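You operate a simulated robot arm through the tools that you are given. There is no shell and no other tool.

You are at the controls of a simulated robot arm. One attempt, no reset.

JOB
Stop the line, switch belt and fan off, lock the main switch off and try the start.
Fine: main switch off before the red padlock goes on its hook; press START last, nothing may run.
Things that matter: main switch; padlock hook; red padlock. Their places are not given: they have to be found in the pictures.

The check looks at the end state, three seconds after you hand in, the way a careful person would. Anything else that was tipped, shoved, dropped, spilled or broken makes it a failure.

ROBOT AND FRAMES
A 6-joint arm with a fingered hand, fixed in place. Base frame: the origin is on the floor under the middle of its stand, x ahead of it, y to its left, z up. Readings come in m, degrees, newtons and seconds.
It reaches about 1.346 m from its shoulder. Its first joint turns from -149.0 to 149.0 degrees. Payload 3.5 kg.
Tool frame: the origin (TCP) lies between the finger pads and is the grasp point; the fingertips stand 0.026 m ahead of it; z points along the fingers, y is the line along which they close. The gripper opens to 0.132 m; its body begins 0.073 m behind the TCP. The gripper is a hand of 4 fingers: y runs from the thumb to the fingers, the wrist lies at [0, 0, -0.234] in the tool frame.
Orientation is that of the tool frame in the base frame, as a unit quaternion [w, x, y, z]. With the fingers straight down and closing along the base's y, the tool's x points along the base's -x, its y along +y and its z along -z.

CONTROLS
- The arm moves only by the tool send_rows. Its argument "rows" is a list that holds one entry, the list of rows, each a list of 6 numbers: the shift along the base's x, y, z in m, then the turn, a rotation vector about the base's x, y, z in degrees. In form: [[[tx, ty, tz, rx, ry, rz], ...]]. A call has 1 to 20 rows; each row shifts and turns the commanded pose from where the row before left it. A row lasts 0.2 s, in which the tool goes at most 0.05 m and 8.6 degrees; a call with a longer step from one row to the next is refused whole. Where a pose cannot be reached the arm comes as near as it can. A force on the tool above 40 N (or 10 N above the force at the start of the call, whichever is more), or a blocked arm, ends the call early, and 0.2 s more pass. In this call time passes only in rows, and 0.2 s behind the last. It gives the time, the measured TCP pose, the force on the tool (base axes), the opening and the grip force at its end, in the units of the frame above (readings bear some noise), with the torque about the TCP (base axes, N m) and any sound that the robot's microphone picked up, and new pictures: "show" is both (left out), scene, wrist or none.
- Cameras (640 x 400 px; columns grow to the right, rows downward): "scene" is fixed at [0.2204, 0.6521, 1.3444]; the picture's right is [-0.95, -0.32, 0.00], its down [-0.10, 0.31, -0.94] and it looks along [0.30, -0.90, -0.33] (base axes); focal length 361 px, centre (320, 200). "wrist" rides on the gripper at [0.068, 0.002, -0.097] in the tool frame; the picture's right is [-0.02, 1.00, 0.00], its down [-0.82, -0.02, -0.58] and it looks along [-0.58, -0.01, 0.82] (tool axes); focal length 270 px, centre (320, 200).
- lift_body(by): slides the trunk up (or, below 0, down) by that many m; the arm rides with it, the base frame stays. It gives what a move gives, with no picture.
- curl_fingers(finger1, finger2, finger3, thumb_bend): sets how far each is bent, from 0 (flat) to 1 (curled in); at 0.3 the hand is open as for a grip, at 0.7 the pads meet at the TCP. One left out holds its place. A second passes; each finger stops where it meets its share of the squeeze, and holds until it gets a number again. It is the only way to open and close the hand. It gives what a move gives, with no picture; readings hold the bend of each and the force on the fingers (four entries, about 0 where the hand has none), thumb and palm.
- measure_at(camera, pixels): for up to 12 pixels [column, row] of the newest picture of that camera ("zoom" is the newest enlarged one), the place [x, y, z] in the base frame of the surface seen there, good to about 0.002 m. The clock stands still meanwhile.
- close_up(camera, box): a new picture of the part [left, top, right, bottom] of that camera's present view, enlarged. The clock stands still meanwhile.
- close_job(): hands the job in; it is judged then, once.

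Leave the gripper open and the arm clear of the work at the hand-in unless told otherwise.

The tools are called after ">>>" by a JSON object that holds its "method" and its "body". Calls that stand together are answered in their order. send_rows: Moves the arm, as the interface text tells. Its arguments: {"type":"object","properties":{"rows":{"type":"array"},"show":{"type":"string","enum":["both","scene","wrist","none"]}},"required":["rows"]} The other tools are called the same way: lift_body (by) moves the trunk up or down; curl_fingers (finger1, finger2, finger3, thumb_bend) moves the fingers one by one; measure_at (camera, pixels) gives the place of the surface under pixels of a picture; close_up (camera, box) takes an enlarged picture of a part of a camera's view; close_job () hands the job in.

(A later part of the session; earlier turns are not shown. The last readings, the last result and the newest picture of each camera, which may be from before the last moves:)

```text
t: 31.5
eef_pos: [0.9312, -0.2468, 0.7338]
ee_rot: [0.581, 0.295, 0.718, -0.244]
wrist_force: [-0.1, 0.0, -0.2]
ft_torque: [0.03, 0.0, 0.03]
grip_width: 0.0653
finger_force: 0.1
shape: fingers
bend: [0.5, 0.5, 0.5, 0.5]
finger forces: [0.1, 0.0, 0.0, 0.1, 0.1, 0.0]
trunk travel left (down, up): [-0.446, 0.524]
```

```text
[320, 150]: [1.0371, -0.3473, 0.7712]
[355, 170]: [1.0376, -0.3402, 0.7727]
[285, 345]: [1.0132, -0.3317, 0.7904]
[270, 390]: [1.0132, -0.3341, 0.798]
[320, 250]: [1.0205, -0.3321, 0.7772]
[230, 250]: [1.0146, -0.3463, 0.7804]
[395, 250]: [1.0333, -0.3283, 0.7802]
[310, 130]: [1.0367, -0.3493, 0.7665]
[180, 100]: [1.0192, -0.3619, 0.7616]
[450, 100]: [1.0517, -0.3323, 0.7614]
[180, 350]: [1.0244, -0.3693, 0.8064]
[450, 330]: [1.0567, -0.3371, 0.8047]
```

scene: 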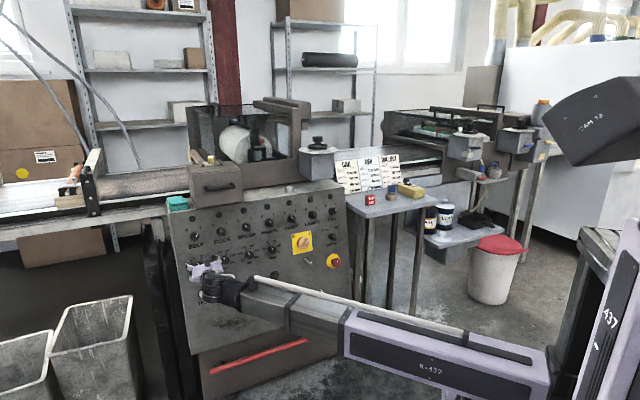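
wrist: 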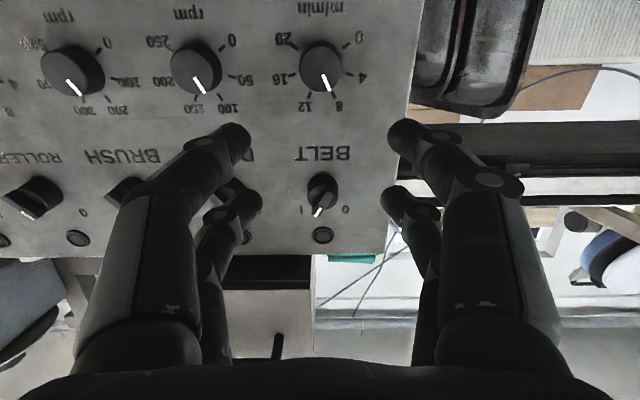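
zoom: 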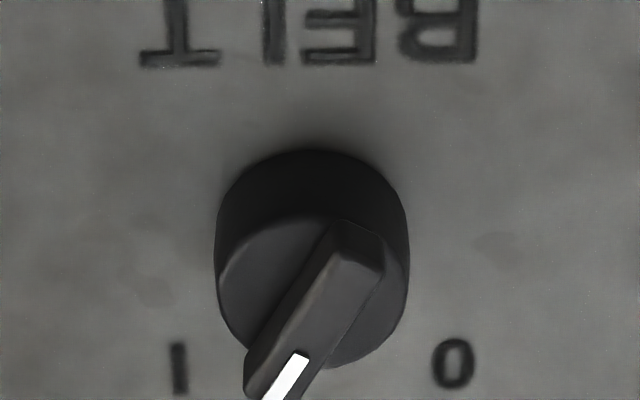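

I need the whole ridge in view; enlarging slightly lower.

>>> {"method": "close_up", "body": {"camera": "wrist", "box": [276, 165, 372, 225]}}

>>> {"method": "measure_at", "body": {"camera": "zoom", "pixels": [[355, 165], [375, 180], [345, 150], [310, 240], [265, 315], [248, 330], [240, 300], [285, 335], [260, 345], [345, 240], [305, 180], [270, 320]]}}

```text
6.67 times, centred on (324, 195) of wrist
```

zoom: 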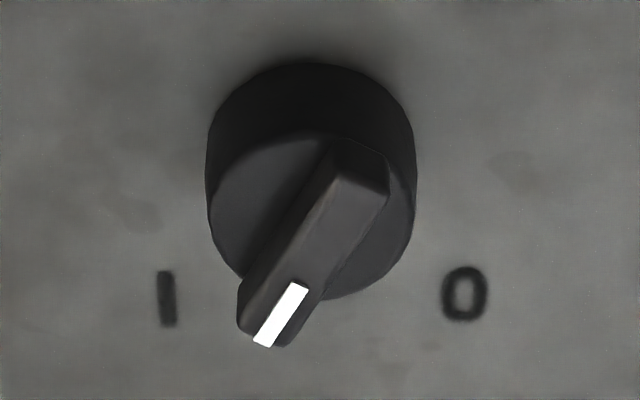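

```text
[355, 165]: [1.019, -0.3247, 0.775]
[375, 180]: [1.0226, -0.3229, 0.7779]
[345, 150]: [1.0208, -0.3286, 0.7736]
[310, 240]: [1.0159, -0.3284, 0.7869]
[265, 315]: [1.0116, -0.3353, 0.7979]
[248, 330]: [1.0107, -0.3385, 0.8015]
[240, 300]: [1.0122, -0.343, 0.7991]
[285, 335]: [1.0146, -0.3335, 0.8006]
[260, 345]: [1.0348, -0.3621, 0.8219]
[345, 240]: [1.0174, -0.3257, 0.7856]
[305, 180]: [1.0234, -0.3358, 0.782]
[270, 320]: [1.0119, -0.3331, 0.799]
```

The BELT ridge leans about 30° right of upright. Its axis is at u≈0.485, z≈0.789 at the ridge top, and the ridge top stands about 31 mm off the panel. I'll trim the tilt, roll the hand +30° about its axis to match the ridge, and lift 53 mm.

>>> {"method": "send_rows", "body": {"rows": [[[0, 0, 0.005, -0.89, -0.89, 0], [0, 0, 0, 5.21, -5.21, -1.375], [0, 0, 0, 5.21, -5.21, -1.375], [0, 0, 0, 5.21, -5.21, -1.375], [0, 0, 0, 5.21, -5.21, -1.375]]], "show": "none"}}

>>> {"method": "lift_body", "body": {"by": 0.053}}

>>> {"method": "send_rows", "body": {"rows": [[[0.01, -0.01, 0, 0, 0, 0]]]}}

```text
t: 32.7
eef_pos: [0.9321, -0.2495, 0.7383]
ee_rot: [0.632, 0.469, 0.611, -0.086]
wrist_force: [0.2, -0.3, 0.2]
ft_torque: [-0.01, 0.02, 0.04]
grip_width: 0.0656
finger_force: 0.0
shape: fingers
bend: [0.5, 0.5, 0.5, 0.5]
finger forces: [0.1, 0.1, 0.0, 0.1, 0.0, 0.1]
trunk travel left (down, up): [-0.446, 0.524]
```

```text
t: 33.6
eef_pos: [0.9319, -0.2489, 0.7904]
ee_rot: [0.632, 0.467, 0.612, -0.086]
wrist_force: [0.3, 0.3, 0.1]
ft_torque: [0.02, 0.02, -0.02]
grip_width: 0.0654
finger_force: 0.1
shape: fingers
bend: [0.5, 0.5, 0.5, 0.5]
finger forces: [0.1, 0.1, 0.1, 0.0, 0.0, 0.0]
trunk travel left (down, up): [-0.499, 0.471]
```

```text
t: 34.0
eef_pos: [0.9423, -0.2576, 0.791]
ee_rot: [0.633, 0.466, 0.612, -0.086]
wrist_force: [0.2, 0.4, -0.1]
ft_torque: [-0.03, 0.02, -0.02]
grip_width: 0.0656
finger_force: 0.0
shape: fingers
bend: [0.5, 0.5, 0.5, 0.5]
finger forces: [0.1, 0.1, 0.0, 0.1, 0.0, 0.0]
trunk travel left (down, up): [-0.499, 0.471]
```

scene: 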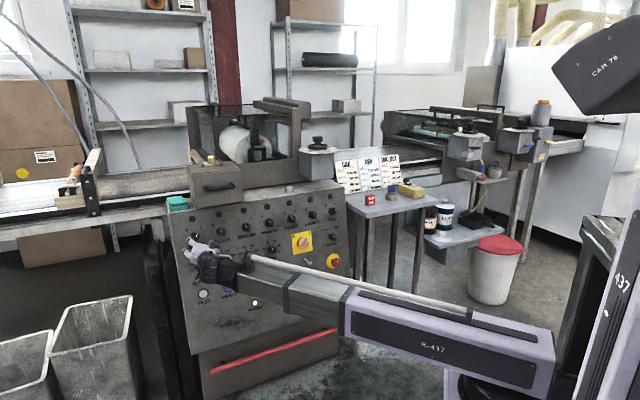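
wrist: 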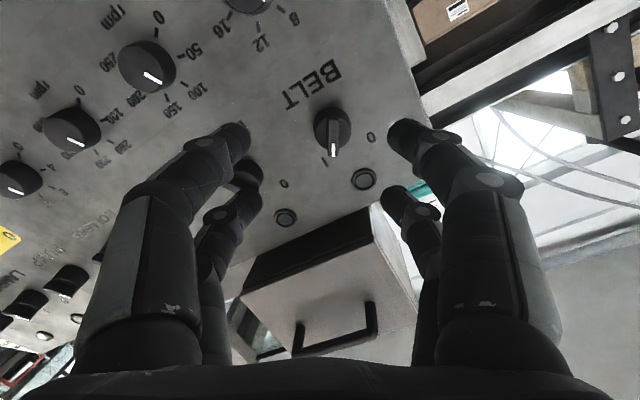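

The ridge now runs straight up the wrist picture at (333,130). I'll re-measure its top to refine the centre.

>>> {"method": "close_up", "body": {"camera": "wrist", "box": [293, 95, 373, 175]}}

>>> {"method": "measure_at", "body": {"camera": "zoom", "pixels": [[320, 130], [320, 160], [320, 190], [320, 220], [320, 250], [320, 280], [250, 180], [390, 180], [340, 150], [340, 200], [300, 150], [300, 200]]}}

```text
5.00 times, centred on (333, 135) of wrist
```

zoom: 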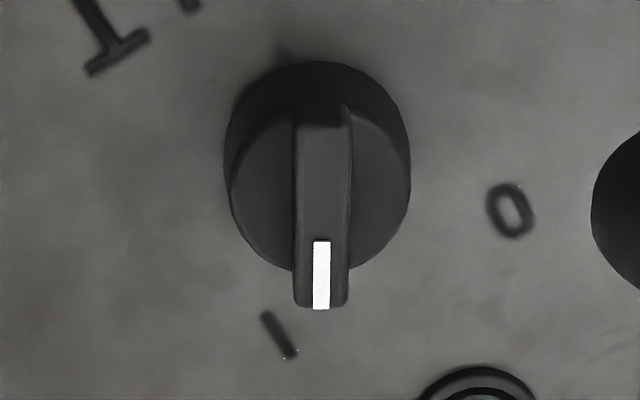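

```text
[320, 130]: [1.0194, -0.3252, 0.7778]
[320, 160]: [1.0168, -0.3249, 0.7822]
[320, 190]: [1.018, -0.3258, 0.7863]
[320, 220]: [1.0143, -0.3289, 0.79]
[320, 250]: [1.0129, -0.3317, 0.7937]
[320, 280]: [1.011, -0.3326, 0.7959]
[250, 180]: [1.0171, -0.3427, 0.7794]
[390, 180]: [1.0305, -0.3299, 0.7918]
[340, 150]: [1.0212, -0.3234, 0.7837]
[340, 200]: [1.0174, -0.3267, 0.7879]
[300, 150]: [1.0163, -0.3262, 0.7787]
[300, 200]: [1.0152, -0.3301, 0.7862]
```

The ridge centre is at about (1.0149, −0.3283, 0.7893) and about 32 mm long, so all four fingertips can cage its ends. I'll narrow the hand to 0.6, then move in to just short of the knob.

>>> {"method": "curl_fingers", "body": {"finger1": 0.6, "finger2": 0.6, "finger3": 0.6, "thumb_bend": 0.6}}

>>> {"method": "send_rows", "body": {"rows": [[[0.0218, -0.0212, 0, 0, 0, 0], [0.0218, -0.0212, 0, 0, 0, 0]]], "show": "wrist"}}

```text
t: 35.0
eef_pos: [0.9425, -0.2575, 0.7915]
ee_rot: [0.633, 0.466, 0.612, -0.085]
wrist_force: [0.0, 0.5, -0.5]
ft_torque: [-0.01, 0.03, 0.0]
grip_width: 0.033
finger_force: 0.0
shape: fingers
bend: [0.6, 0.6, 0.6, 0.6]
finger forces: [0.0, 0.1, 0.0, 0.1, 0.1, 0.0]
trunk travel left (down, up): [-0.499, 0.471]
```

```text
t: 35.6
eef_pos: [0.9854, -0.3, 0.7925]
ee_rot: [0.633, 0.466, 0.612, -0.086]
wrist_force: [0.3, 1.1, 0.6]
ft_torque: [0.01, 0.0, 0.02]
grip_width: 0.033
finger_force: 0.1
shape: fingers
bend: [0.6, 0.6, 0.6, 0.6]
finger forces: [0.0, 0.0, 0.0, 0.1, 0.1, 0.0]
trunk travel left (down, up): [-0.499, 0.471]
```

wrist: 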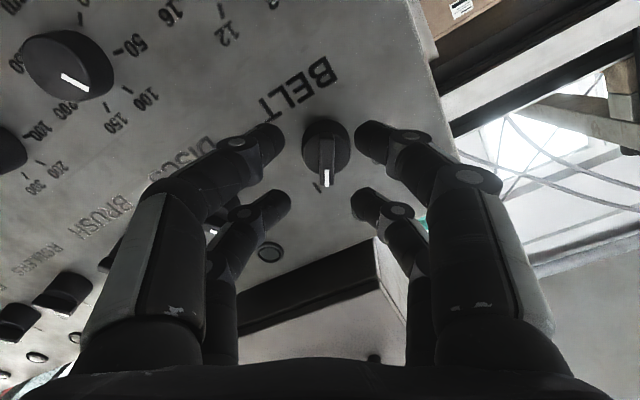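

The fingers straddle the knob. Moving in the remaining ~3 cm in small steps.

>>> {"method": "send_rows", "body": {"rows": [[[0.0075, -0.0071, 0, 0, 0, 0], [0.0075, -0.0071, 0, 0, 0, 0], [0.0075, -0.0071, 0, 0, 0, 0]]], "show": "wrist"}}

>>> {"method": "close_up", "body": {"camera": "wrist", "box": [240, 80, 400, 240]}}

```text
t: 36.4
eef_pos: [1.0076, -0.3207, 0.7914]
ee_rot: [0.632, 0.467, 0.612, -0.087]
wrist_force: [0.4, -0.6, -0.2]
ft_torque: [0.03, -0.03, 0.02]
grip_width: 0.0333
finger_force: 0.1
shape: fingers
bend: [0.6, 0.6, 0.6, 0.6]
finger forces: [0.0, 0.0, 0.0, 0.0, 0.1, 0.0]
trunk travel left (down, up): [-0.499, 0.471]
```

wrist: 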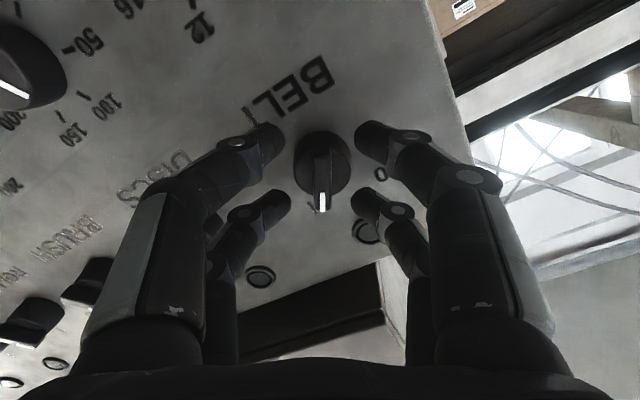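

```text
2.50 times, centred on (320, 160) of wrist
```

zoom: 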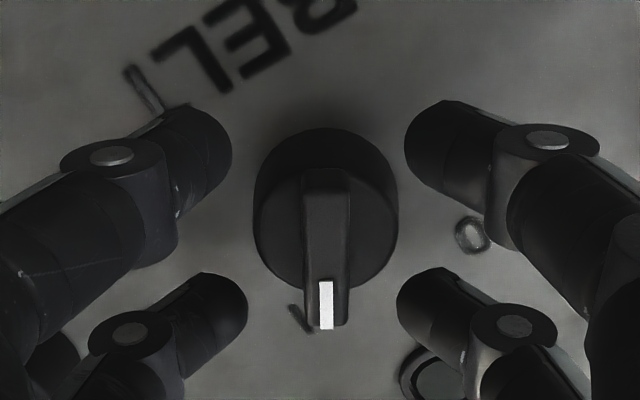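

I'll measure tips and ridge together to check the alignment.

>>> {"method": "measure_at", "body": {"camera": "zoom", "pixels": [[215, 145], [420, 145], [235, 300], [410, 300], [325, 185], [325, 240], [325, 300], [327, 320], [205, 112], [435, 105], [215, 280], [425, 275]]}}

```text
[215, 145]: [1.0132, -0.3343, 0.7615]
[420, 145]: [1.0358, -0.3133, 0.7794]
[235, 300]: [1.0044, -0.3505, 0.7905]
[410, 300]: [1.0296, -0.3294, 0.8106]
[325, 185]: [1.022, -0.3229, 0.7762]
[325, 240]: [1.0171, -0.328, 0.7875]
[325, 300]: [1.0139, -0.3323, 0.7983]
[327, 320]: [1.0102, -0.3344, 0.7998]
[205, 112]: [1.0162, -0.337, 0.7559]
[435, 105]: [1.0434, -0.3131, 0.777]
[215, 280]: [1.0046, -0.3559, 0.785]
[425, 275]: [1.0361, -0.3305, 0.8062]
```

Ridge lies on the hand's axis to within about 2 mm and the tips overlap it by 12 mm. I'll close all four fingers on it.

>>> {"method": "lift_body", "body": {"by": -0.002}}

>>> {"method": "curl_fingers", "body": {"finger1": 0.7, "finger2": 0.7, "finger3": 0.7, "thumb_bend": 0.7}}

>>> {"method": "close_up", "body": {"camera": "wrist", "box": [240, 80, 400, 240]}}

```text
t: 37.0
eef_pos: [1.0063, -0.3212, 0.7882]
ee_rot: [0.633, 0.466, 0.612, -0.087]
wrist_force: [-0.8, 0.6, -0.7]
ft_torque: [-0.01, 0.0, 0.0]
grip_width: 0.0331
finger_force: 0.1
shape: fingers
bend: [0.6, 0.6, 0.6, 0.6]
finger forces: [0.0, 0.0, 0.0, 0.1, 0.0, 0.0]
trunk travel left (down, up): [-0.497, 0.473]
```

```text
t: 38.0
eef_pos: [1.0062, -0.3214, 0.7891]
ee_rot: [0.633, 0.466, 0.612, -0.087]
wrist_force: [1.8, 0.8, 3.9]
ft_torque: [-0.08, -0.05, 0.03]
grip_width: 0.0044
finger_force: 3.4
shape: fingers
bend: [0.68, 0.66, 0.69, 0.7]
finger forces: [1.5, 3.0, 1.0, 0.1, 0.2, 0.0]
trunk travel left (down, up): [-0.497, 0.473]
```

```text
2.50 times, centred on (320, 160) of wrist
```

zoom: 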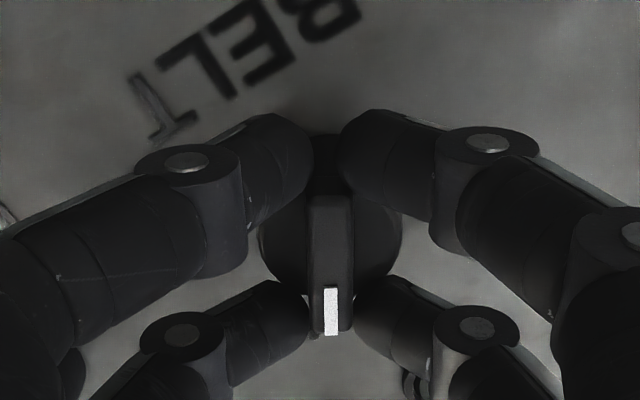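

The fingers are lightly on the ridge. I'll squeeze firmly and then turn counter-clockwise (negative about the tool axis) by 30° first.

>>> {"method": "curl_fingers", "body": {"finger1": 0.8, "finger2": 0.8, "finger3": 0.8, "thumb_bend": 0.8}}

>>> {"method": "send_rows", "body": {"rows": [[[0, 0, 0, -3.5, 3.5, 0.92], [0, 0, 0, -5.21, 5.21, 1.375], [0, 0, 0, -5.21, 5.21, 1.375], [0, 0, 0, -5.21, 5.21, 1.375]]], "show": "wrist"}}

>>> {"method": "close_up", "body": {"camera": "wrist", "box": [240, 80, 400, 240]}}

```text
t: 39.0
eef_pos: [1.0074, -0.3217, 0.7888]
ee_rot: [0.632, 0.467, 0.612, -0.087]
wrist_force: [1.9, -4.1, 1.2]
ft_torque: [-0.12, -0.12, -0.06]
grip_width: 0.0002
finger_force: 8.0
shape: fingers
bend: [0.71, 0.7, 0.71, 0.75]
finger forces: [0.0, 7.3, 8.6, 0.0, 0.0, 0.0]
trunk travel left (down, up): [-0.497, 0.473]
```

```text
t: 40.0
eef_pos: [1.0065, -0.3237, 0.7899]
ee_rot: [0.595, 0.307, 0.705, -0.236]
wrist_force: [0.9, -6.7, 5.1]
ft_torque: [-0.13, -0.16, -0.07]
grip_width: 0.0
finger_force: 8.4
shape: fingers
bend: [0.71, 0.7, 0.71, 0.75]
finger forces: [0.1, 8.1, 9.5, 0.1, 0.1, 0.0]
trunk travel left (down, up): [-0.497, 0.473]
```

wrist: 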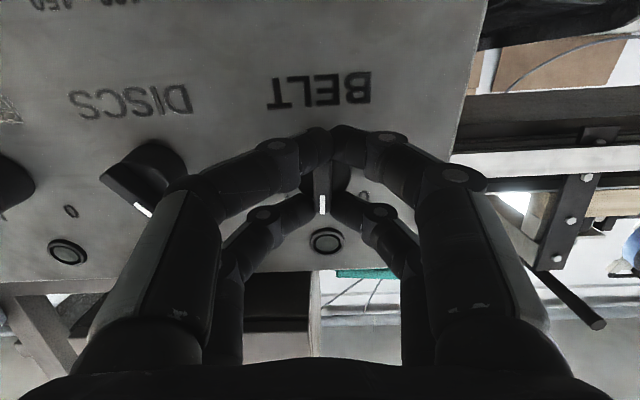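

```text
2.50 times, centred on (320, 160) of wrist
```

zoom: 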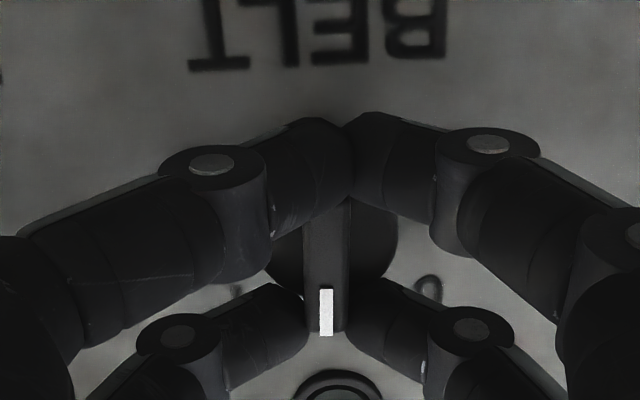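

The knob is turning with the hand and now stands upright. Continuing another 30°.

>>> {"method": "send_rows", "body": {"rows": [[[0, 0, 0, -5.21, 5.21, 1.375], [0, 0, 0, -5.21, 5.21, 1.375], [0, 0, 0, -5.21, 5.21, 1.375], [0, 0, 0, -5.21, 5.21, 1.375]]], "show": "wrist"}}

>>> {"method": "close_up", "body": {"camera": "wrist", "box": [240, 80, 400, 240]}}

```text
t: 41.0
eef_pos: [1.0062, -0.3222, 0.7914]
ee_rot: [0.513, 0.113, 0.761, -0.381]
wrist_force: [1.0, -2.5, 8.7]
ft_torque: [-0.17, -0.2, 0.02]
grip_width: 0.0
finger_force: 9.1
shape: fingers
bend: [0.71, 0.7, 0.71, 0.75]
finger forces: [0.0, 6.6, 11.1, 0.1, 0.0, 0.1]
trunk travel left (down, up): [-0.497, 0.473]
```

wrist: 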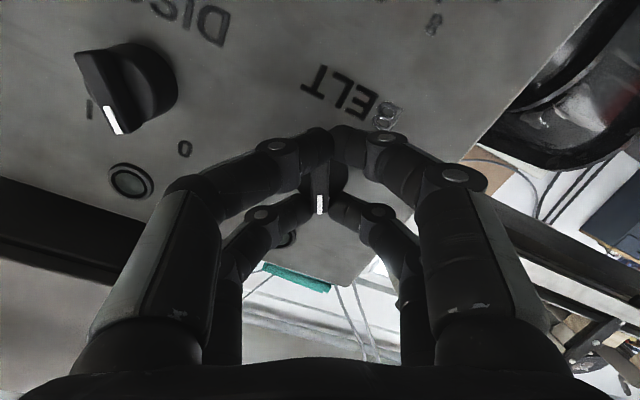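

```text
2.50 times, centred on (320, 160) of wrist
```

zoom: 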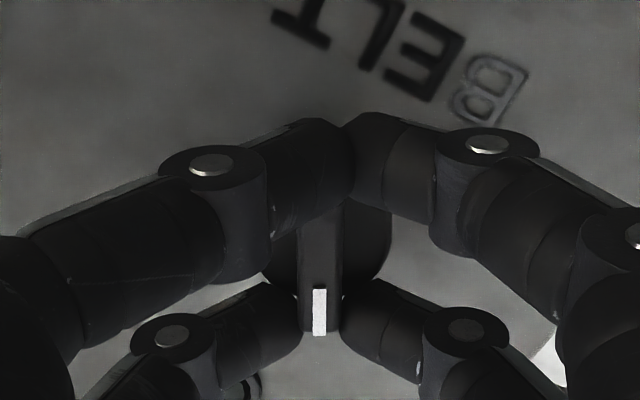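

BELT is now parallel to DISCS, which is at 0. I'll go about 4° further to reach the stop or detent, then release.

>>> {"method": "send_rows", "body": {"rows": [[[0, 0, 0, -2.8, 2.8, 0.74]]], "show": "none"}}

>>> {"method": "curl_fingers", "body": {"finger1": 0.55, "finger2": 0.55, "finger3": 0.55, "thumb_bend": 0.55}}

>>> {"method": "close_up", "body": {"camera": "wrist", "box": [40, 0, 400, 240]}}

```text
t: 41.4
eef_pos: [1.0058, -0.3223, 0.7897]
ee_rot: [0.5, 0.087, 0.764, -0.398]
wrist_force: [-0.8, -1.4, 7.3]
ft_torque: [-0.13, -0.2, 0.0]
grip_width: 0.0002
finger_force: 8.5
shape: fingers
bend: [0.71, 0.7, 0.71, 0.75]
finger forces: [0.1, 7.2, 10.0, 0.0, 0.1, 0.1]
trunk travel left (down, up): [-0.497, 0.473]
```

```text
t: 42.4
eef_pos: [1.0076, -0.3212, 0.7902]
ee_rot: [0.5, 0.088, 0.764, -0.398]
wrist_force: [0.1, 0.1, 0.3]
ft_torque: [0.01, -0.02, -0.02]
grip_width: 0.0483
finger_force: 0.2
shape: fingers
bend: [0.55, 0.55, 0.55, 0.55]
finger forces: [0.0, 0.0, 0.0, 0.1, 0.0, 0.0]
trunk travel left (down, up): [-0.497, 0.473]
```

```text
1.67 times, centred on (220, 120) of wrist
```

zoom: 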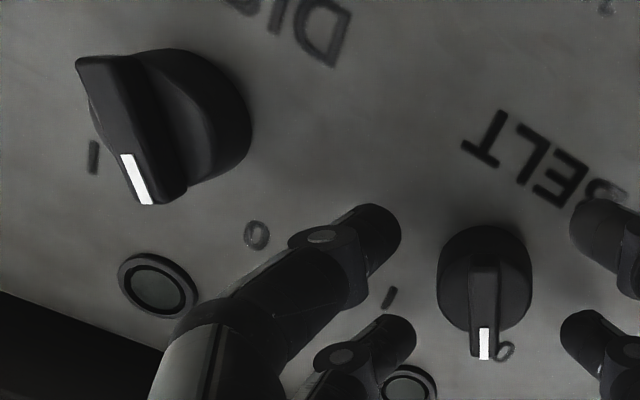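

Released; the BELT pointer now sits by the 0. Backing away and checking from the scene camera.

>>> {"method": "send_rows", "body": {"rows": [[[-0.015, 0.015, 0, 0, 0, 0], [-0.03, 0.03, 0, 0, 0, 0], [-0.03, 0.03, 0, 0, 0, 0], [-0.02, 0.02, 0, 0, 0, 0]]]}}

>>> {"method": "close_up", "body": {"camera": "scene", "box": [160, 180, 360, 320]}}

>>> {"method": "close_up", "body": {"camera": "wrist", "box": [150, 0, 470, 200]}}

```text
t: 43.4
eef_pos: [0.9095, -0.2271, 0.7909]
ee_rot: [0.5, 0.088, 0.764, -0.398]
wrist_force: [-0.8, -0.5, 0.0]
ft_torque: [0.0, -0.03, -0.04]
grip_width: 0.0484
finger_force: 0.1
shape: fingers
bend: [0.55, 0.55, 0.55, 0.55]
finger forces: [0.1, 0.0, 0.0, 0.0, 0.0, 0.0]
trunk travel left (down, up): [-0.497, 0.473]
```

scene: 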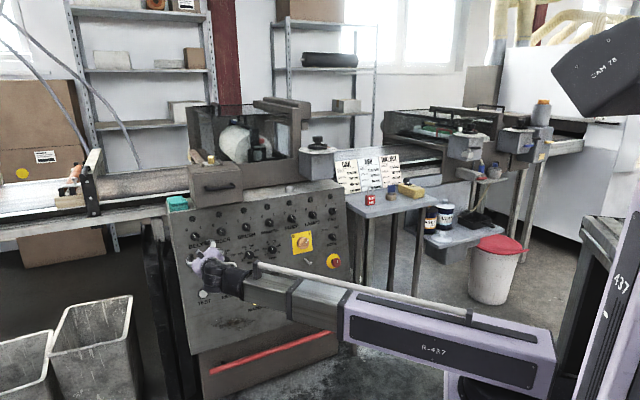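
wrist: 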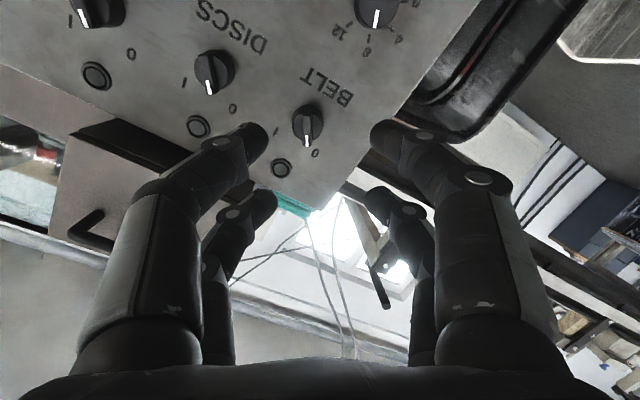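

```text
2.86 times, centred on (260, 250) of scene
```

zoom: 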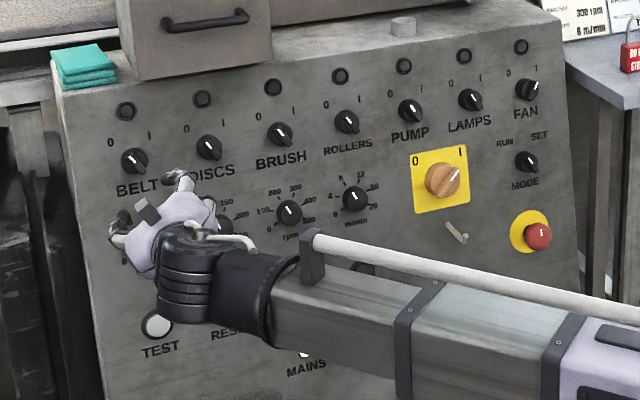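

```text
2.00 times, centred on (310, 100) of wrist
```

zoom: 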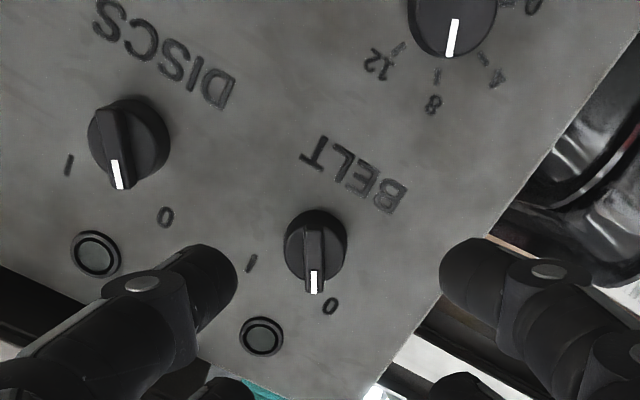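

BELT now matches DISCS at 0. Next is FAN, at about u≈−0.08, z≈0.79. I'll slide across in front of the panel while rolling the hand to +30° so it lines up with FAN's ridge.

>>> {"method": "send_rows", "body": {"rows": [[[-0.03138, -0.03499, 0, 3.562, -3.562, -0.94], [-0.03138, -0.03499, 0, 3.562, -3.562, -0.94], [-0.03138, -0.03499, 0, 3.562, -3.562, -0.94], [-0.03138, -0.03499, 0, 3.562, -3.562, -0.94], [-0.03138, -0.03499, 0, 3.562, -3.562, -0.94], [-0.03138, -0.03499, 0, 3.562, -3.562, -0.94], [-0.03138, -0.03499, 0, 3.562, -3.562, -0.94], [-0.03138, -0.03499, 0, 3.562, -3.562, -0.94], [-0.03138, -0.03499, 0, 3.562, -3.562, -0.94], [-0.03138, -0.03499, 0, 3.562, -3.562, -0.94], [-0.03138, -0.03499, 0, 3.562, -3.562, -0.94], [-0.03138, -0.03499, 0, 3.562, -3.562, -0.94]]]}}

```text
t: 46.0
eef_pos: [0.5344, -0.6469, 0.7891]
ee_rot: [0.633, 0.466, 0.612, -0.087]
wrist_force: [0.0, -0.1, -0.5]
ft_torque: [-0.01, -0.01, 0.03]
grip_width: 0.0489
finger_force: 0.2
shape: fingers
bend: [0.55, 0.55, 0.55, 0.55]
finger forces: [0.0, 0.1, 0.0, 0.0, 0.0, 0.1]
trunk travel left (down, up): [-0.497, 0.473]
```

scene: 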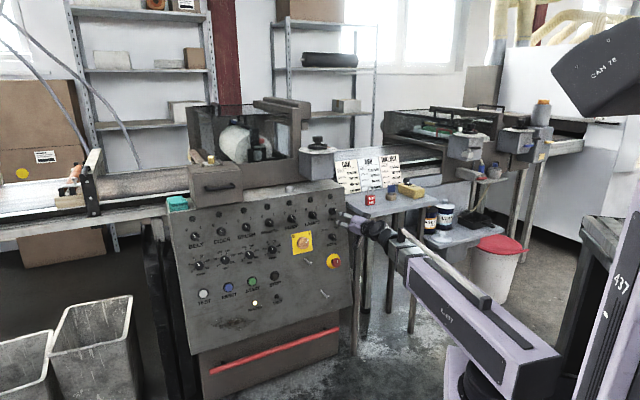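
wrist: 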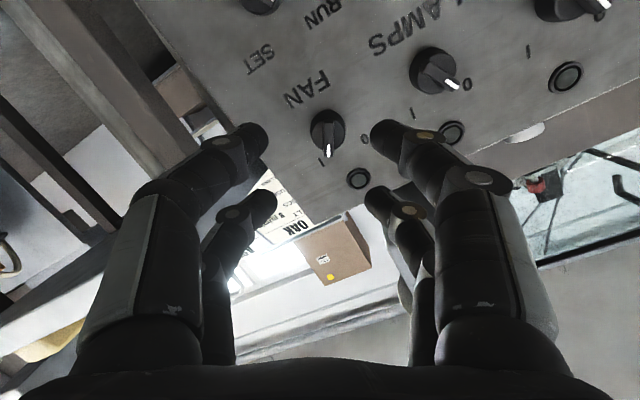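

FAN is at (327,130) with its ridge upright in the view, as hoped. Measuring it.

>>> {"method": "close_up", "body": {"camera": "wrist", "box": [287, 95, 367, 175]}}

>>> {"method": "measure_at", "body": {"camera": "zoom", "pixels": [[320, 130], [320, 160], [320, 190], [320, 220], [320, 250], [320, 280], [340, 150], [340, 200], [300, 150], [300, 200], [130, 250], [500, 100]]}}

```text
5.00 times, centred on (327, 135) of wrist
```

zoom: 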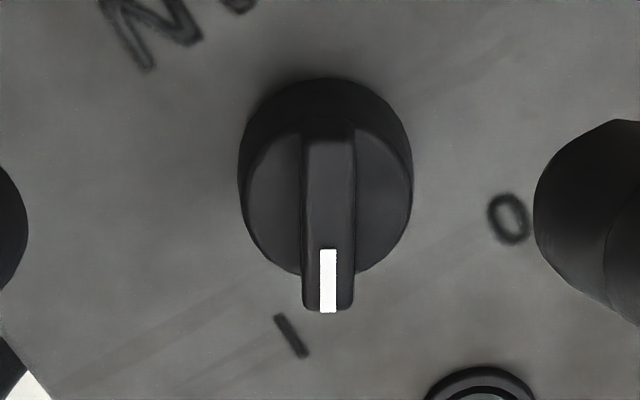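

```text
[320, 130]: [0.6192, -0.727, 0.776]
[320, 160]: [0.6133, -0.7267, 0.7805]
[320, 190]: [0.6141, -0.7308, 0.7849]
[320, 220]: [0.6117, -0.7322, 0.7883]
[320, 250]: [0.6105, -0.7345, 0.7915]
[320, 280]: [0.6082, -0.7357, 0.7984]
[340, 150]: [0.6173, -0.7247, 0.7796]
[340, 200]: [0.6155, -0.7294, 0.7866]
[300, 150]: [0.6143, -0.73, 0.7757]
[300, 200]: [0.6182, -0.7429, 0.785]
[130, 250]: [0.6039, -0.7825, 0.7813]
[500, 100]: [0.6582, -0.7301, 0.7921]
```

FAN ridge centre is at about (0.6125, −0.7318, 0.789). I'll raise 4 mm for a more even four-finger hold, set bend 0.6, and approach in two stages.

>>> {"method": "lift_body", "body": {"by": 0.004}}

>>> {"method": "curl_fingers", "body": {"finger1": 0.6, "finger2": 0.6, "finger3": 0.6, "thumb_bend": 0.6}}

>>> {"method": "send_rows", "body": {"rows": [[[0.0237, -0.026, 0, 0, 0, 0], [0.0237, -0.026, 0, 0, 0, 0], [0.0119, -0.013, 0, 0, 0, 0], [0.0059, -0.0065, 0, 0, 0, 0], [0.0059, -0.0065, 0, 0, 0, 0]]]}}

>>> {"method": "close_up", "body": {"camera": "wrist", "box": [240, 80, 400, 240]}}

```text
t: 46.5
eef_pos: [0.5345, -0.6473, 0.7933]
ee_rot: [0.633, 0.466, 0.612, -0.086]
wrist_force: [-0.5, -0.5, -0.5]
ft_torque: [-0.01, 0.02, 0.0]
grip_width: 0.0487
finger_force: 0.2
shape: fingers
bend: [0.55, 0.55, 0.55, 0.55]
finger forces: [0.0, 0.0, 0.0, 0.1, 0.1, 0.1]
trunk travel left (down, up): [-0.501, 0.469]
```

```text
t: 47.5
eef_pos: [0.535, -0.6465, 0.7944]
ee_rot: [0.633, 0.466, 0.612, -0.086]
wrist_force: [0.3, -0.3, -0.3]
ft_torque: [-0.02, 0.0, -0.02]
grip_width: 0.0333
finger_force: 0.0
shape: fingers
bend: [0.6, 0.6, 0.6, 0.6]
finger forces: [0.1, 0.0, 0.0, 0.1, 0.1, 0.1]
trunk travel left (down, up): [-0.501, 0.469]
```

```text
t: 48.7
eef_pos: [0.6053, -0.725, 0.7945]
ee_rot: [0.633, 0.465, 0.613, -0.085]
wrist_force: [0.0, -0.1, 0.4]
ft_torque: [-0.01, 0.0, 0.03]
grip_width: 0.0328
finger_force: 0.0
shape: fingers
bend: [0.6, 0.6, 0.6, 0.6]
finger forces: [0.0, 0.0, 0.1, 0.0, 0.0, 0.0]
trunk travel left (down, up): [-0.501, 0.469]
```

scene: 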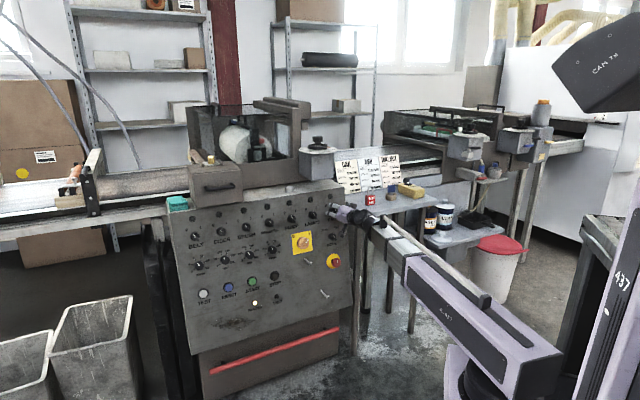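
wrist: 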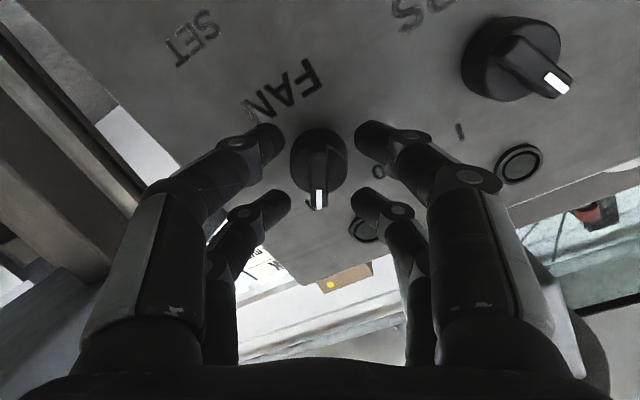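

```text
2.50 times, centred on (320, 160) of wrist
```

zoom: 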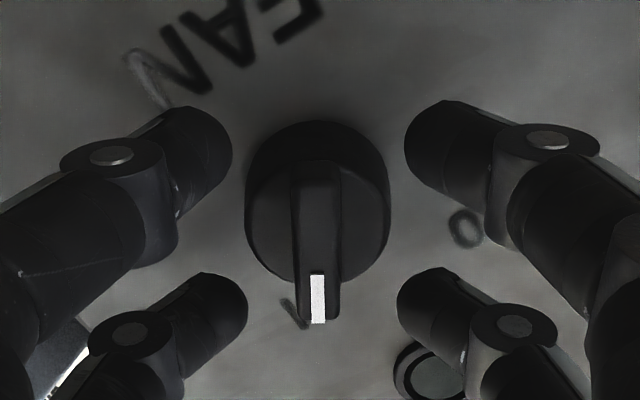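

The ridge sits well between all four tips. Closing firmly.

>>> {"method": "curl_fingers", "body": {"finger1": 0.75, "finger2": 0.75, "finger3": 0.75, "thumb_bend": 0.75}}

>>> {"method": "close_up", "body": {"camera": "wrist", "box": [240, 80, 400, 240]}}

```text
t: 49.7
eef_pos: [0.6056, -0.7266, 0.7932]
ee_rot: [0.633, 0.466, 0.612, -0.085]
wrist_force: [5.2, -10.7, 1.2]
ft_torque: [-0.08, 0.03, -0.11]
grip_width: 0.0045
finger_force: 11.6
shape: fingers
bend: [0.72, 0.72, 0.72, 0.68]
finger forces: [5.2, 5.6, 5.3, 0.1, 7.8, 0.1]
trunk travel left (down, up): [-0.501, 0.469]
```

```text
2.50 times, centred on (320, 160) of wrist
```

zoom: 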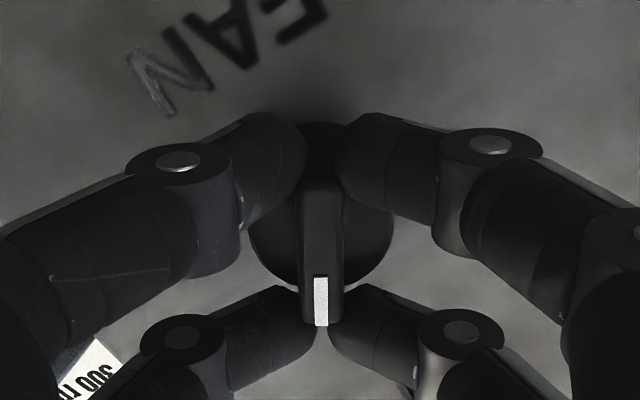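

All four fingers bear force (5–8 N). Turning counter-clockwise about 62° in all, first 35°.

>>> {"method": "send_rows", "body": {"rows": [[[0, 0, 0, -3.5, 3.5, 0.92], [0, 0, 0, -5.21, 5.21, 1.375], [0, 0, 0, -5.21, 5.21, 1.375], [0, 0, 0, -5.21, 5.21, 1.375], [0, 0, 0, -5.21, 5.21, 1.375]]], "show": "wrist"}}

>>> {"method": "close_up", "body": {"camera": "wrist", "box": [240, 80, 400, 240]}}

```text
t: 50.9
eef_pos: [0.6053, -0.7246, 0.7939]
ee_rot: [0.577, 0.259, 0.724, -0.274]
wrist_force: [6.1, -9.6, 0.8]
ft_torque: [-0.04, -0.06, -0.01]
grip_width: 0.0045
finger_force: 11.0
shape: fingers
bend: [0.72, 0.73, 0.72, 0.69]
finger forces: [5.7, 4.2, 5.5, 0.0, 6.7, 0.1]
trunk travel left (down, up): [-0.501, 0.469]
```

wrist: 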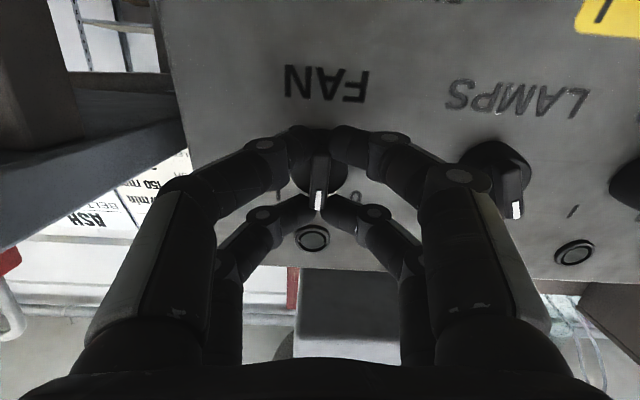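

```text
2.50 times, centred on (320, 160) of wrist
```

zoom: 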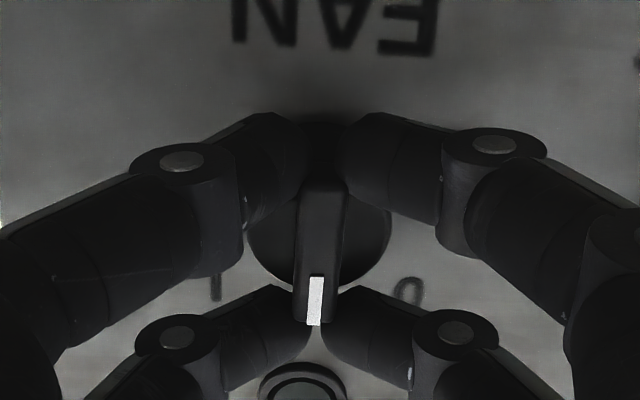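

FAN follows with a few degrees lag. Turning another 30°.

>>> {"method": "send_rows", "body": {"rows": [[[0, 0, 0, -5.21, 5.21, 1.375], [0, 0, 0, -5.21, 5.21, 1.375], [0, 0, 0, -5.21, 5.21, 1.375], [0, 0, 0, -5.21, 5.21, 1.375]]], "show": "wrist"}}

>>> {"method": "close_up", "body": {"camera": "wrist", "box": [240, 80, 400, 240]}}

```text
t: 51.9
eef_pos: [0.6069, -0.7259, 0.7939]
ee_rot: [0.488, 0.062, 0.767, -0.413]
wrist_force: [6.1, -4.8, -0.4]
ft_torque: [0.05, -0.05, 0.0]
grip_width: 0.0047
finger_force: 11.4
shape: fingers
bend: [0.72, 0.73, 0.72, 0.71]
finger forces: [6.5, 5.0, 4.7, 0.0, 6.4, 0.0]
trunk travel left (down, up): [-0.501, 0.469]
```

wrist: 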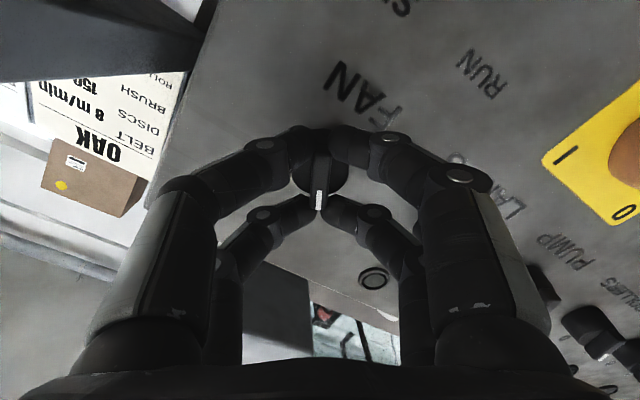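

```text
2.50 times, centred on (320, 160) of wrist
```

zoom: 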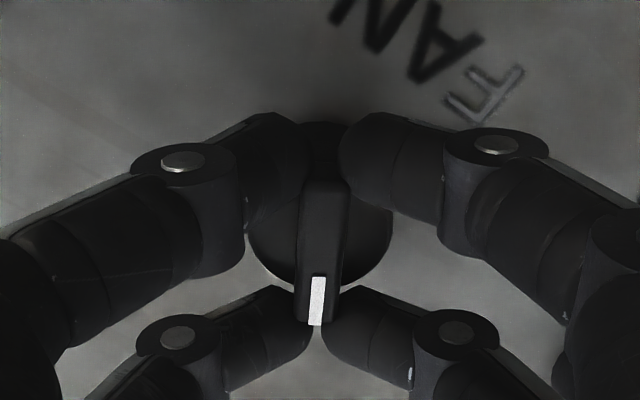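

The hand is at −35° and the ridge at about −31°, matching the 0 position. Releasing and backing out.

>>> {"method": "curl_fingers", "body": {"finger1": 0.55, "finger2": 0.55, "finger3": 0.55, "thumb_bend": 0.55}}

>>> {"method": "send_rows", "body": {"rows": [[[-0.01, 0.01, 0, 0, 0, 0], [-0.02, 0.02, 0, 0, 0, 0], [-0.03, 0.03, 0, 0, 0, 0], [-0.03, 0.03, 0, 0, 0, 0]]]}}

>>> {"method": "close_up", "body": {"camera": "scene", "box": [160, 180, 360, 320]}}

>>> {"method": "close_up", "body": {"camera": "wrist", "box": [200, 0, 640, 275]}}

```text
t: 52.9
eef_pos: [0.606, -0.7254, 0.7932]
ee_rot: [0.488, 0.063, 0.766, -0.413]
wrist_force: [0.3, -0.4, 0.2]
ft_torque: [0.01, -0.01, -0.02]
grip_width: 0.0484
finger_force: 0.1
shape: fingers
bend: [0.55, 0.55, 0.55, 0.55]
finger forces: [0.0, 0.0, 0.1, 0.1, 0.0, 0.0]
trunk travel left (down, up): [-0.501, 0.469]
```

```text
t: 53.9
eef_pos: [0.5157, -0.6332, 0.7924]
ee_rot: [0.484, 0.067, 0.768, -0.414]
wrist_force: [0.5, -0.7, 0.8]
ft_torque: [-0.01, 0.03, 0.03]
grip_width: 0.0485
finger_force: 0.1
shape: fingers
bend: [0.55, 0.55, 0.55, 0.55]
finger forces: [0.0, 0.1, 0.1, 0.1, 0.1, 0.1]
out of reach, approached as far as the arm can: row 4
trunk travel left (down, up): [-0.501, 0.469]
```

scene: 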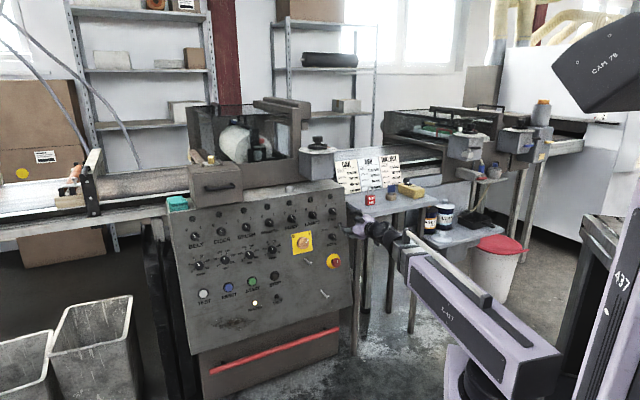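
wrist: 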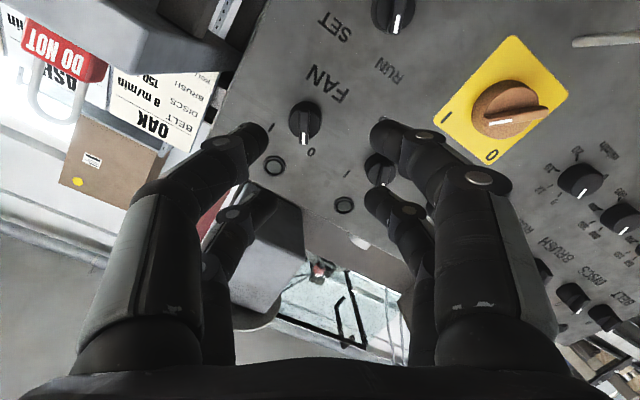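

```text
2.86 times, centred on (260, 250) of scene
```

zoom: 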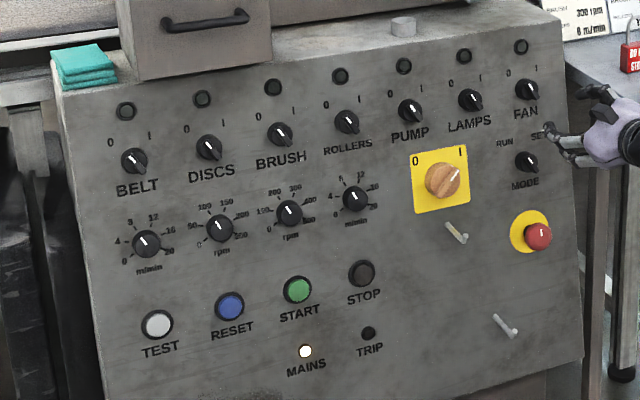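

```text
1.45 times, centred on (420, 138) of wrist
```

zoom: 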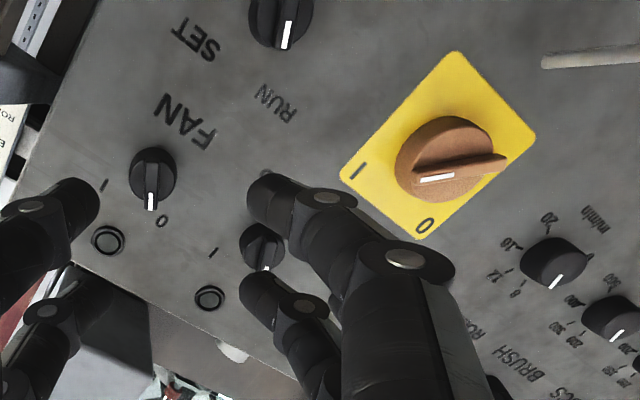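

FAN points to 0. Next is the main switch, at around (0.719, −0.615, 0.682). I'll roll back to 0°, shift in front of it, and lower 11 cm, staying clear of the hook underneath.

>>> {"method": "send_rows", "body": {"rows": [[[0.0253, 0.019, 0, 4.865, -4.865, -1.284], [0.0253, 0.019, 0, 4.865, -4.865, -1.284], [0.0253, 0.019, 0, 4.865, -4.865, -1.284], [0.0253, 0.019, 0, 4.865, -4.865, -1.284], [0.0253, 0.019, 0, 4.865, -4.865, -1.284]]], "show": "none"}}

>>> {"method": "lift_body", "body": {"by": -0.11}}

>>> {"method": "send_rows", "body": {"rows": [[[0, 0, 0, 0, 0, 0]]]}}

```text
t: 55.1
eef_pos: [0.6438, -0.5376, 0.7924]
ee_rot: [0.589, 0.292, 0.712, -0.247]
wrist_force: [0.3, 0.1, -0.9]
ft_torque: [-0.03, 0.0, 0.0]
grip_width: 0.0485
finger_force: 0.0
shape: fingers
bend: [0.55, 0.55, 0.55, 0.55]
finger forces: [0.1, 0.0, 0.0, 0.0, 0.0, 0.0]
out of reach, approached as far as the arm can: row 5
trunk travel left (down, up): [-0.501, 0.469]
```

```text
t: 56.5
eef_pos: [0.6445, -0.5389, 0.6832]
ee_rot: [0.589, 0.291, 0.713, -0.246]
wrist_force: [0.3, -0.3, 0.1]
ft_torque: [-0.01, 0.02, 0.01]
grip_width: 0.0486
finger_force: 0.0
shape: fingers
bend: [0.55, 0.55, 0.55, 0.55]
finger forces: [0.0, 0.0, 0.0, 0.0, 0.0, 0.1]
trunk travel left (down, up): [-0.391, 0.579]
```

```text
t: 56.9
eef_pos: [0.6444, -0.5381, 0.683]
ee_rot: [0.588, 0.292, 0.713, -0.247]
wrist_force: [-0.1, 0.2, -0.3]
ft_torque: [-0.02, -0.03, 0.01]
grip_width: 0.0487
finger_force: 0.0
shape: fingers
bend: [0.55, 0.55, 0.55, 0.55]
finger forces: [0.0, 0.1, 0.0, 0.1, 0.0, 0.1]
trunk travel left (down, up): [-0.391, 0.579]
```

scene: 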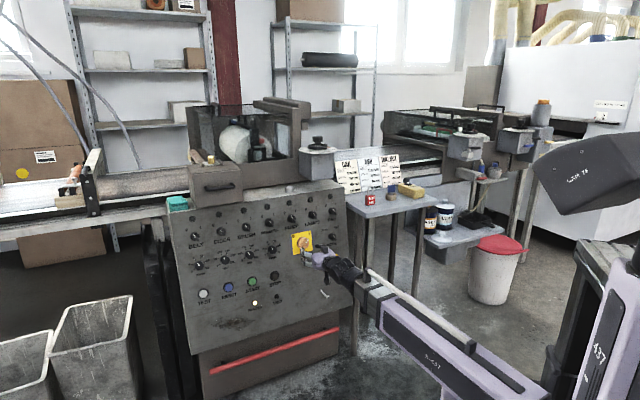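
wrist: 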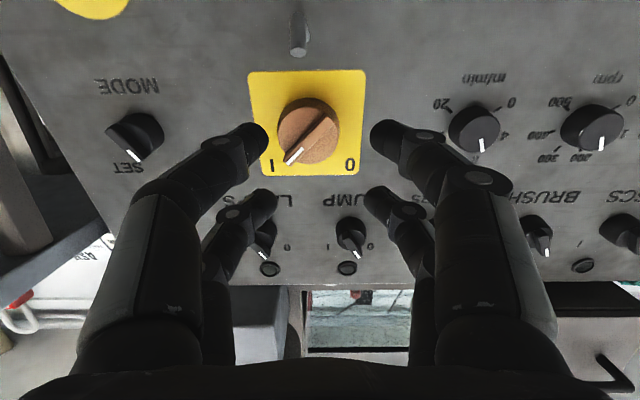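

The main switch knob is at (308,132), its ridge slanting towards I. Enlarging and measuring it.

>>> {"method": "close_up", "body": {"camera": "wrist", "box": [238, 0, 378, 187]}}

>>> {"method": "close_up", "body": {"camera": "wrist", "box": [260, 85, 356, 180]}}

>>> {"method": "measure_at", "body": {"camera": "zoom", "pixels": [[380, 110], [350, 150], [320, 200], [290, 235], [262, 268], [250, 160], [390, 210], [315, 70], [260, 60], [470, 60], [180, 330], [480, 330]]}}

```text
2.14 times, centred on (308, 94) of wrist
```

zoom: 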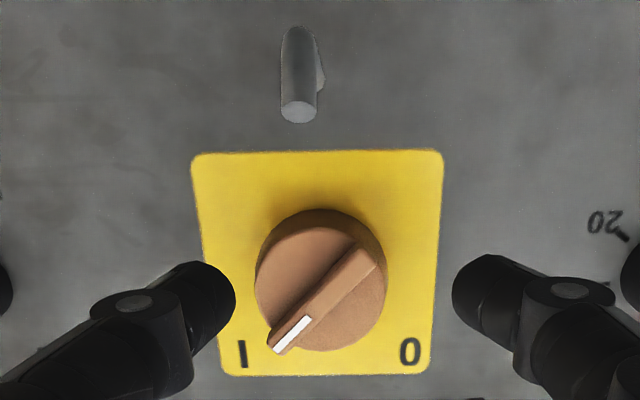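

```text
4.21 times, centred on (308, 132) of wrist
```

zoom: 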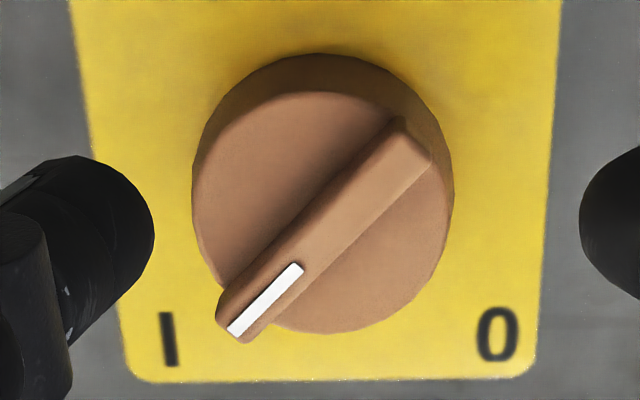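

```text
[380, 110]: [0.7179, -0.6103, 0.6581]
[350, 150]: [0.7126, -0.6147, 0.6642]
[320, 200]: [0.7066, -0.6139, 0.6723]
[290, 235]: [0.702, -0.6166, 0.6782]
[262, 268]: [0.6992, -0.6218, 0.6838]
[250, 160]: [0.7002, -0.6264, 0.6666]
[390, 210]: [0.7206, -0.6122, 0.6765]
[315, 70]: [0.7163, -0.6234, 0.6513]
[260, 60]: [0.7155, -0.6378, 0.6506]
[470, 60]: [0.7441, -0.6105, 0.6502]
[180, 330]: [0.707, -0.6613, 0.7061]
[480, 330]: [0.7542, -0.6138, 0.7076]
```

Measuring along the ridge's middle line and on the disc face.

>>> {"method": "measure_at", "body": {"camera": "zoom", "pixels": [[405, 153], [385, 172], [360, 196], [335, 222], [310, 247], [285, 272], [262, 296], [240, 320], [250, 170], [380, 270], [320, 300], [430, 230]]}}

```text
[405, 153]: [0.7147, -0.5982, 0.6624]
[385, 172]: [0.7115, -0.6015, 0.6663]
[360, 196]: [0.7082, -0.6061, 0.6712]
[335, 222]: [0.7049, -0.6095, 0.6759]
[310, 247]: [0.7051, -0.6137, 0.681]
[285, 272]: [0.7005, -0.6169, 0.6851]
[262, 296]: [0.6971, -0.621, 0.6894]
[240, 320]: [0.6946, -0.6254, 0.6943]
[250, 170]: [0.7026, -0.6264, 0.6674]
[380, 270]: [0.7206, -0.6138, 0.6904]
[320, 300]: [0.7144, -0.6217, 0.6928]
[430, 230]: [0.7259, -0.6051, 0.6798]
```

The ridge is at +45°, centred at about (0.705, −0.6116, 0.6785) with its top 30 mm off the panel. I'll roll the hand +45° and line up before moving in. The lower fingers clear the hook by some millimetres.

>>> {"method": "send_rows", "body": {"rows": [[[-0.0015, -0.0015, 0, 5.27, -5.28, -1.41], [-0.0015, -0.0015, 0, 5.27, -5.28, -1.41], [-0.0015, -0.0015, 0, 5.27, -5.28, -1.41], [-0.001, -0.001, 0, 5.27, -5.28, -1.41], [-0.001, -0.001, 0, 5.27, -5.28, -1.41], [0, 0, 0, 5.27, -5.28, -1.41]]], "show": "none"}}

>>> {"method": "lift_body", "body": {"by": -0.0015}}

>>> {"method": "send_rows", "body": {"rows": [[[0.014, -0.014, 0, 0, 0, 0]]]}}

>>> {"method": "close_up", "body": {"camera": "wrist", "box": [240, 60, 400, 220]}}

```text
t: 58.3
eef_pos: [0.6378, -0.5445, 0.6835]
ee_rot: [0.639, 0.545, 0.543, 0.001]
wrist_force: [0.2, 1.5, -0.3]
ft_torque: [0.02, -0.02, -0.02]
grip_width: 0.0483
finger_force: 0.0
shape: fingers
bend: [0.55, 0.55, 0.55, 0.55]
finger forces: [0.0, 0.0, 0.0, 0.0, 0.0, 0.0]
trunk travel left (down, up): [-0.391, 0.579]
```

```text
t: 58.8
eef_pos: [0.6377, -0.5453, 0.6826]
ee_rot: [0.638, 0.545, 0.544, 0.0]
wrist_force: [-0.4, 0.7, 0.8]
ft_torque: [0.0, -0.02, -0.02]
grip_width: 0.0485
finger_force: 0.0
shape: fingers
bend: [0.55, 0.55, 0.55, 0.55]
finger forces: [0.0, 0.0, 0.0, 0.0, 0.0, 0.0]
trunk travel left (down, up): [-0.39, 0.58]
```

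```text
t: 59.2
eef_pos: [0.6518, -0.5588, 0.683]
ee_rot: [0.639, 0.544, 0.544, 0.0]
wrist_force: [-0.1, 1.1, 0.3]
ft_torque: [0.02, 0.0, -0.03]
grip_width: 0.0487
finger_force: 0.0
shape: fingers
bend: [0.55, 0.55, 0.55, 0.55]
finger forces: [0.0, 0.0, 0.0, 0.1, 0.1, 0.0]
trunk travel left (down, up): [-0.39, 0.58]
```

scene: 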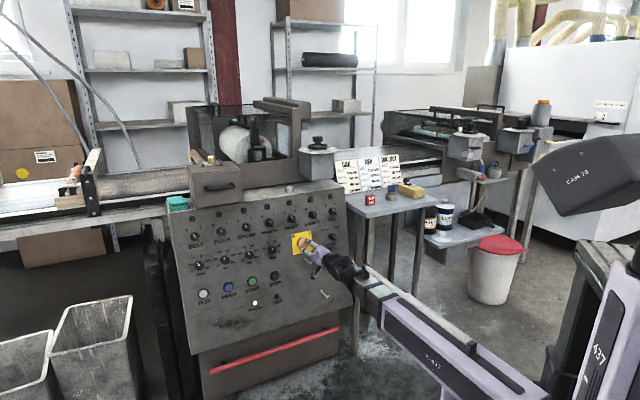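
wrist: 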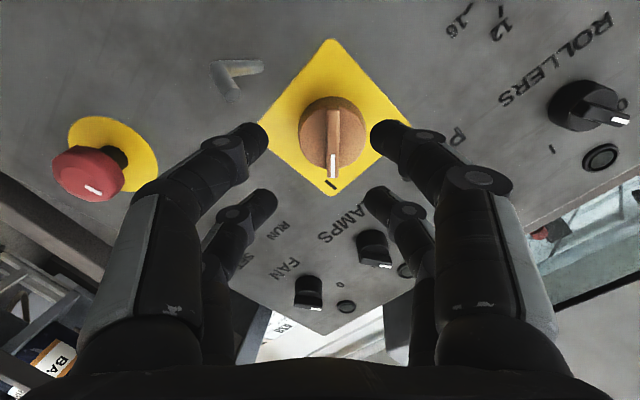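

```text
2.50 times, centred on (320, 140) of wrist
```

zoom: 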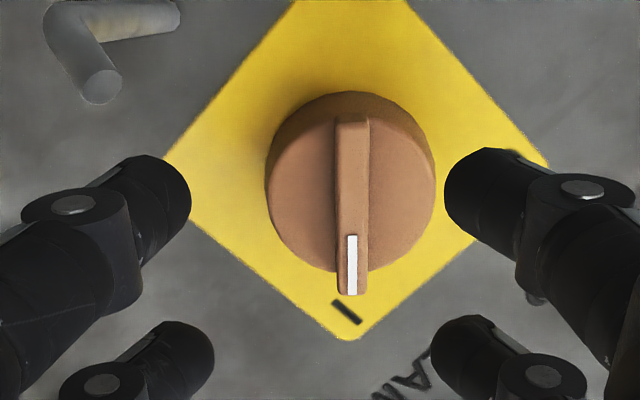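

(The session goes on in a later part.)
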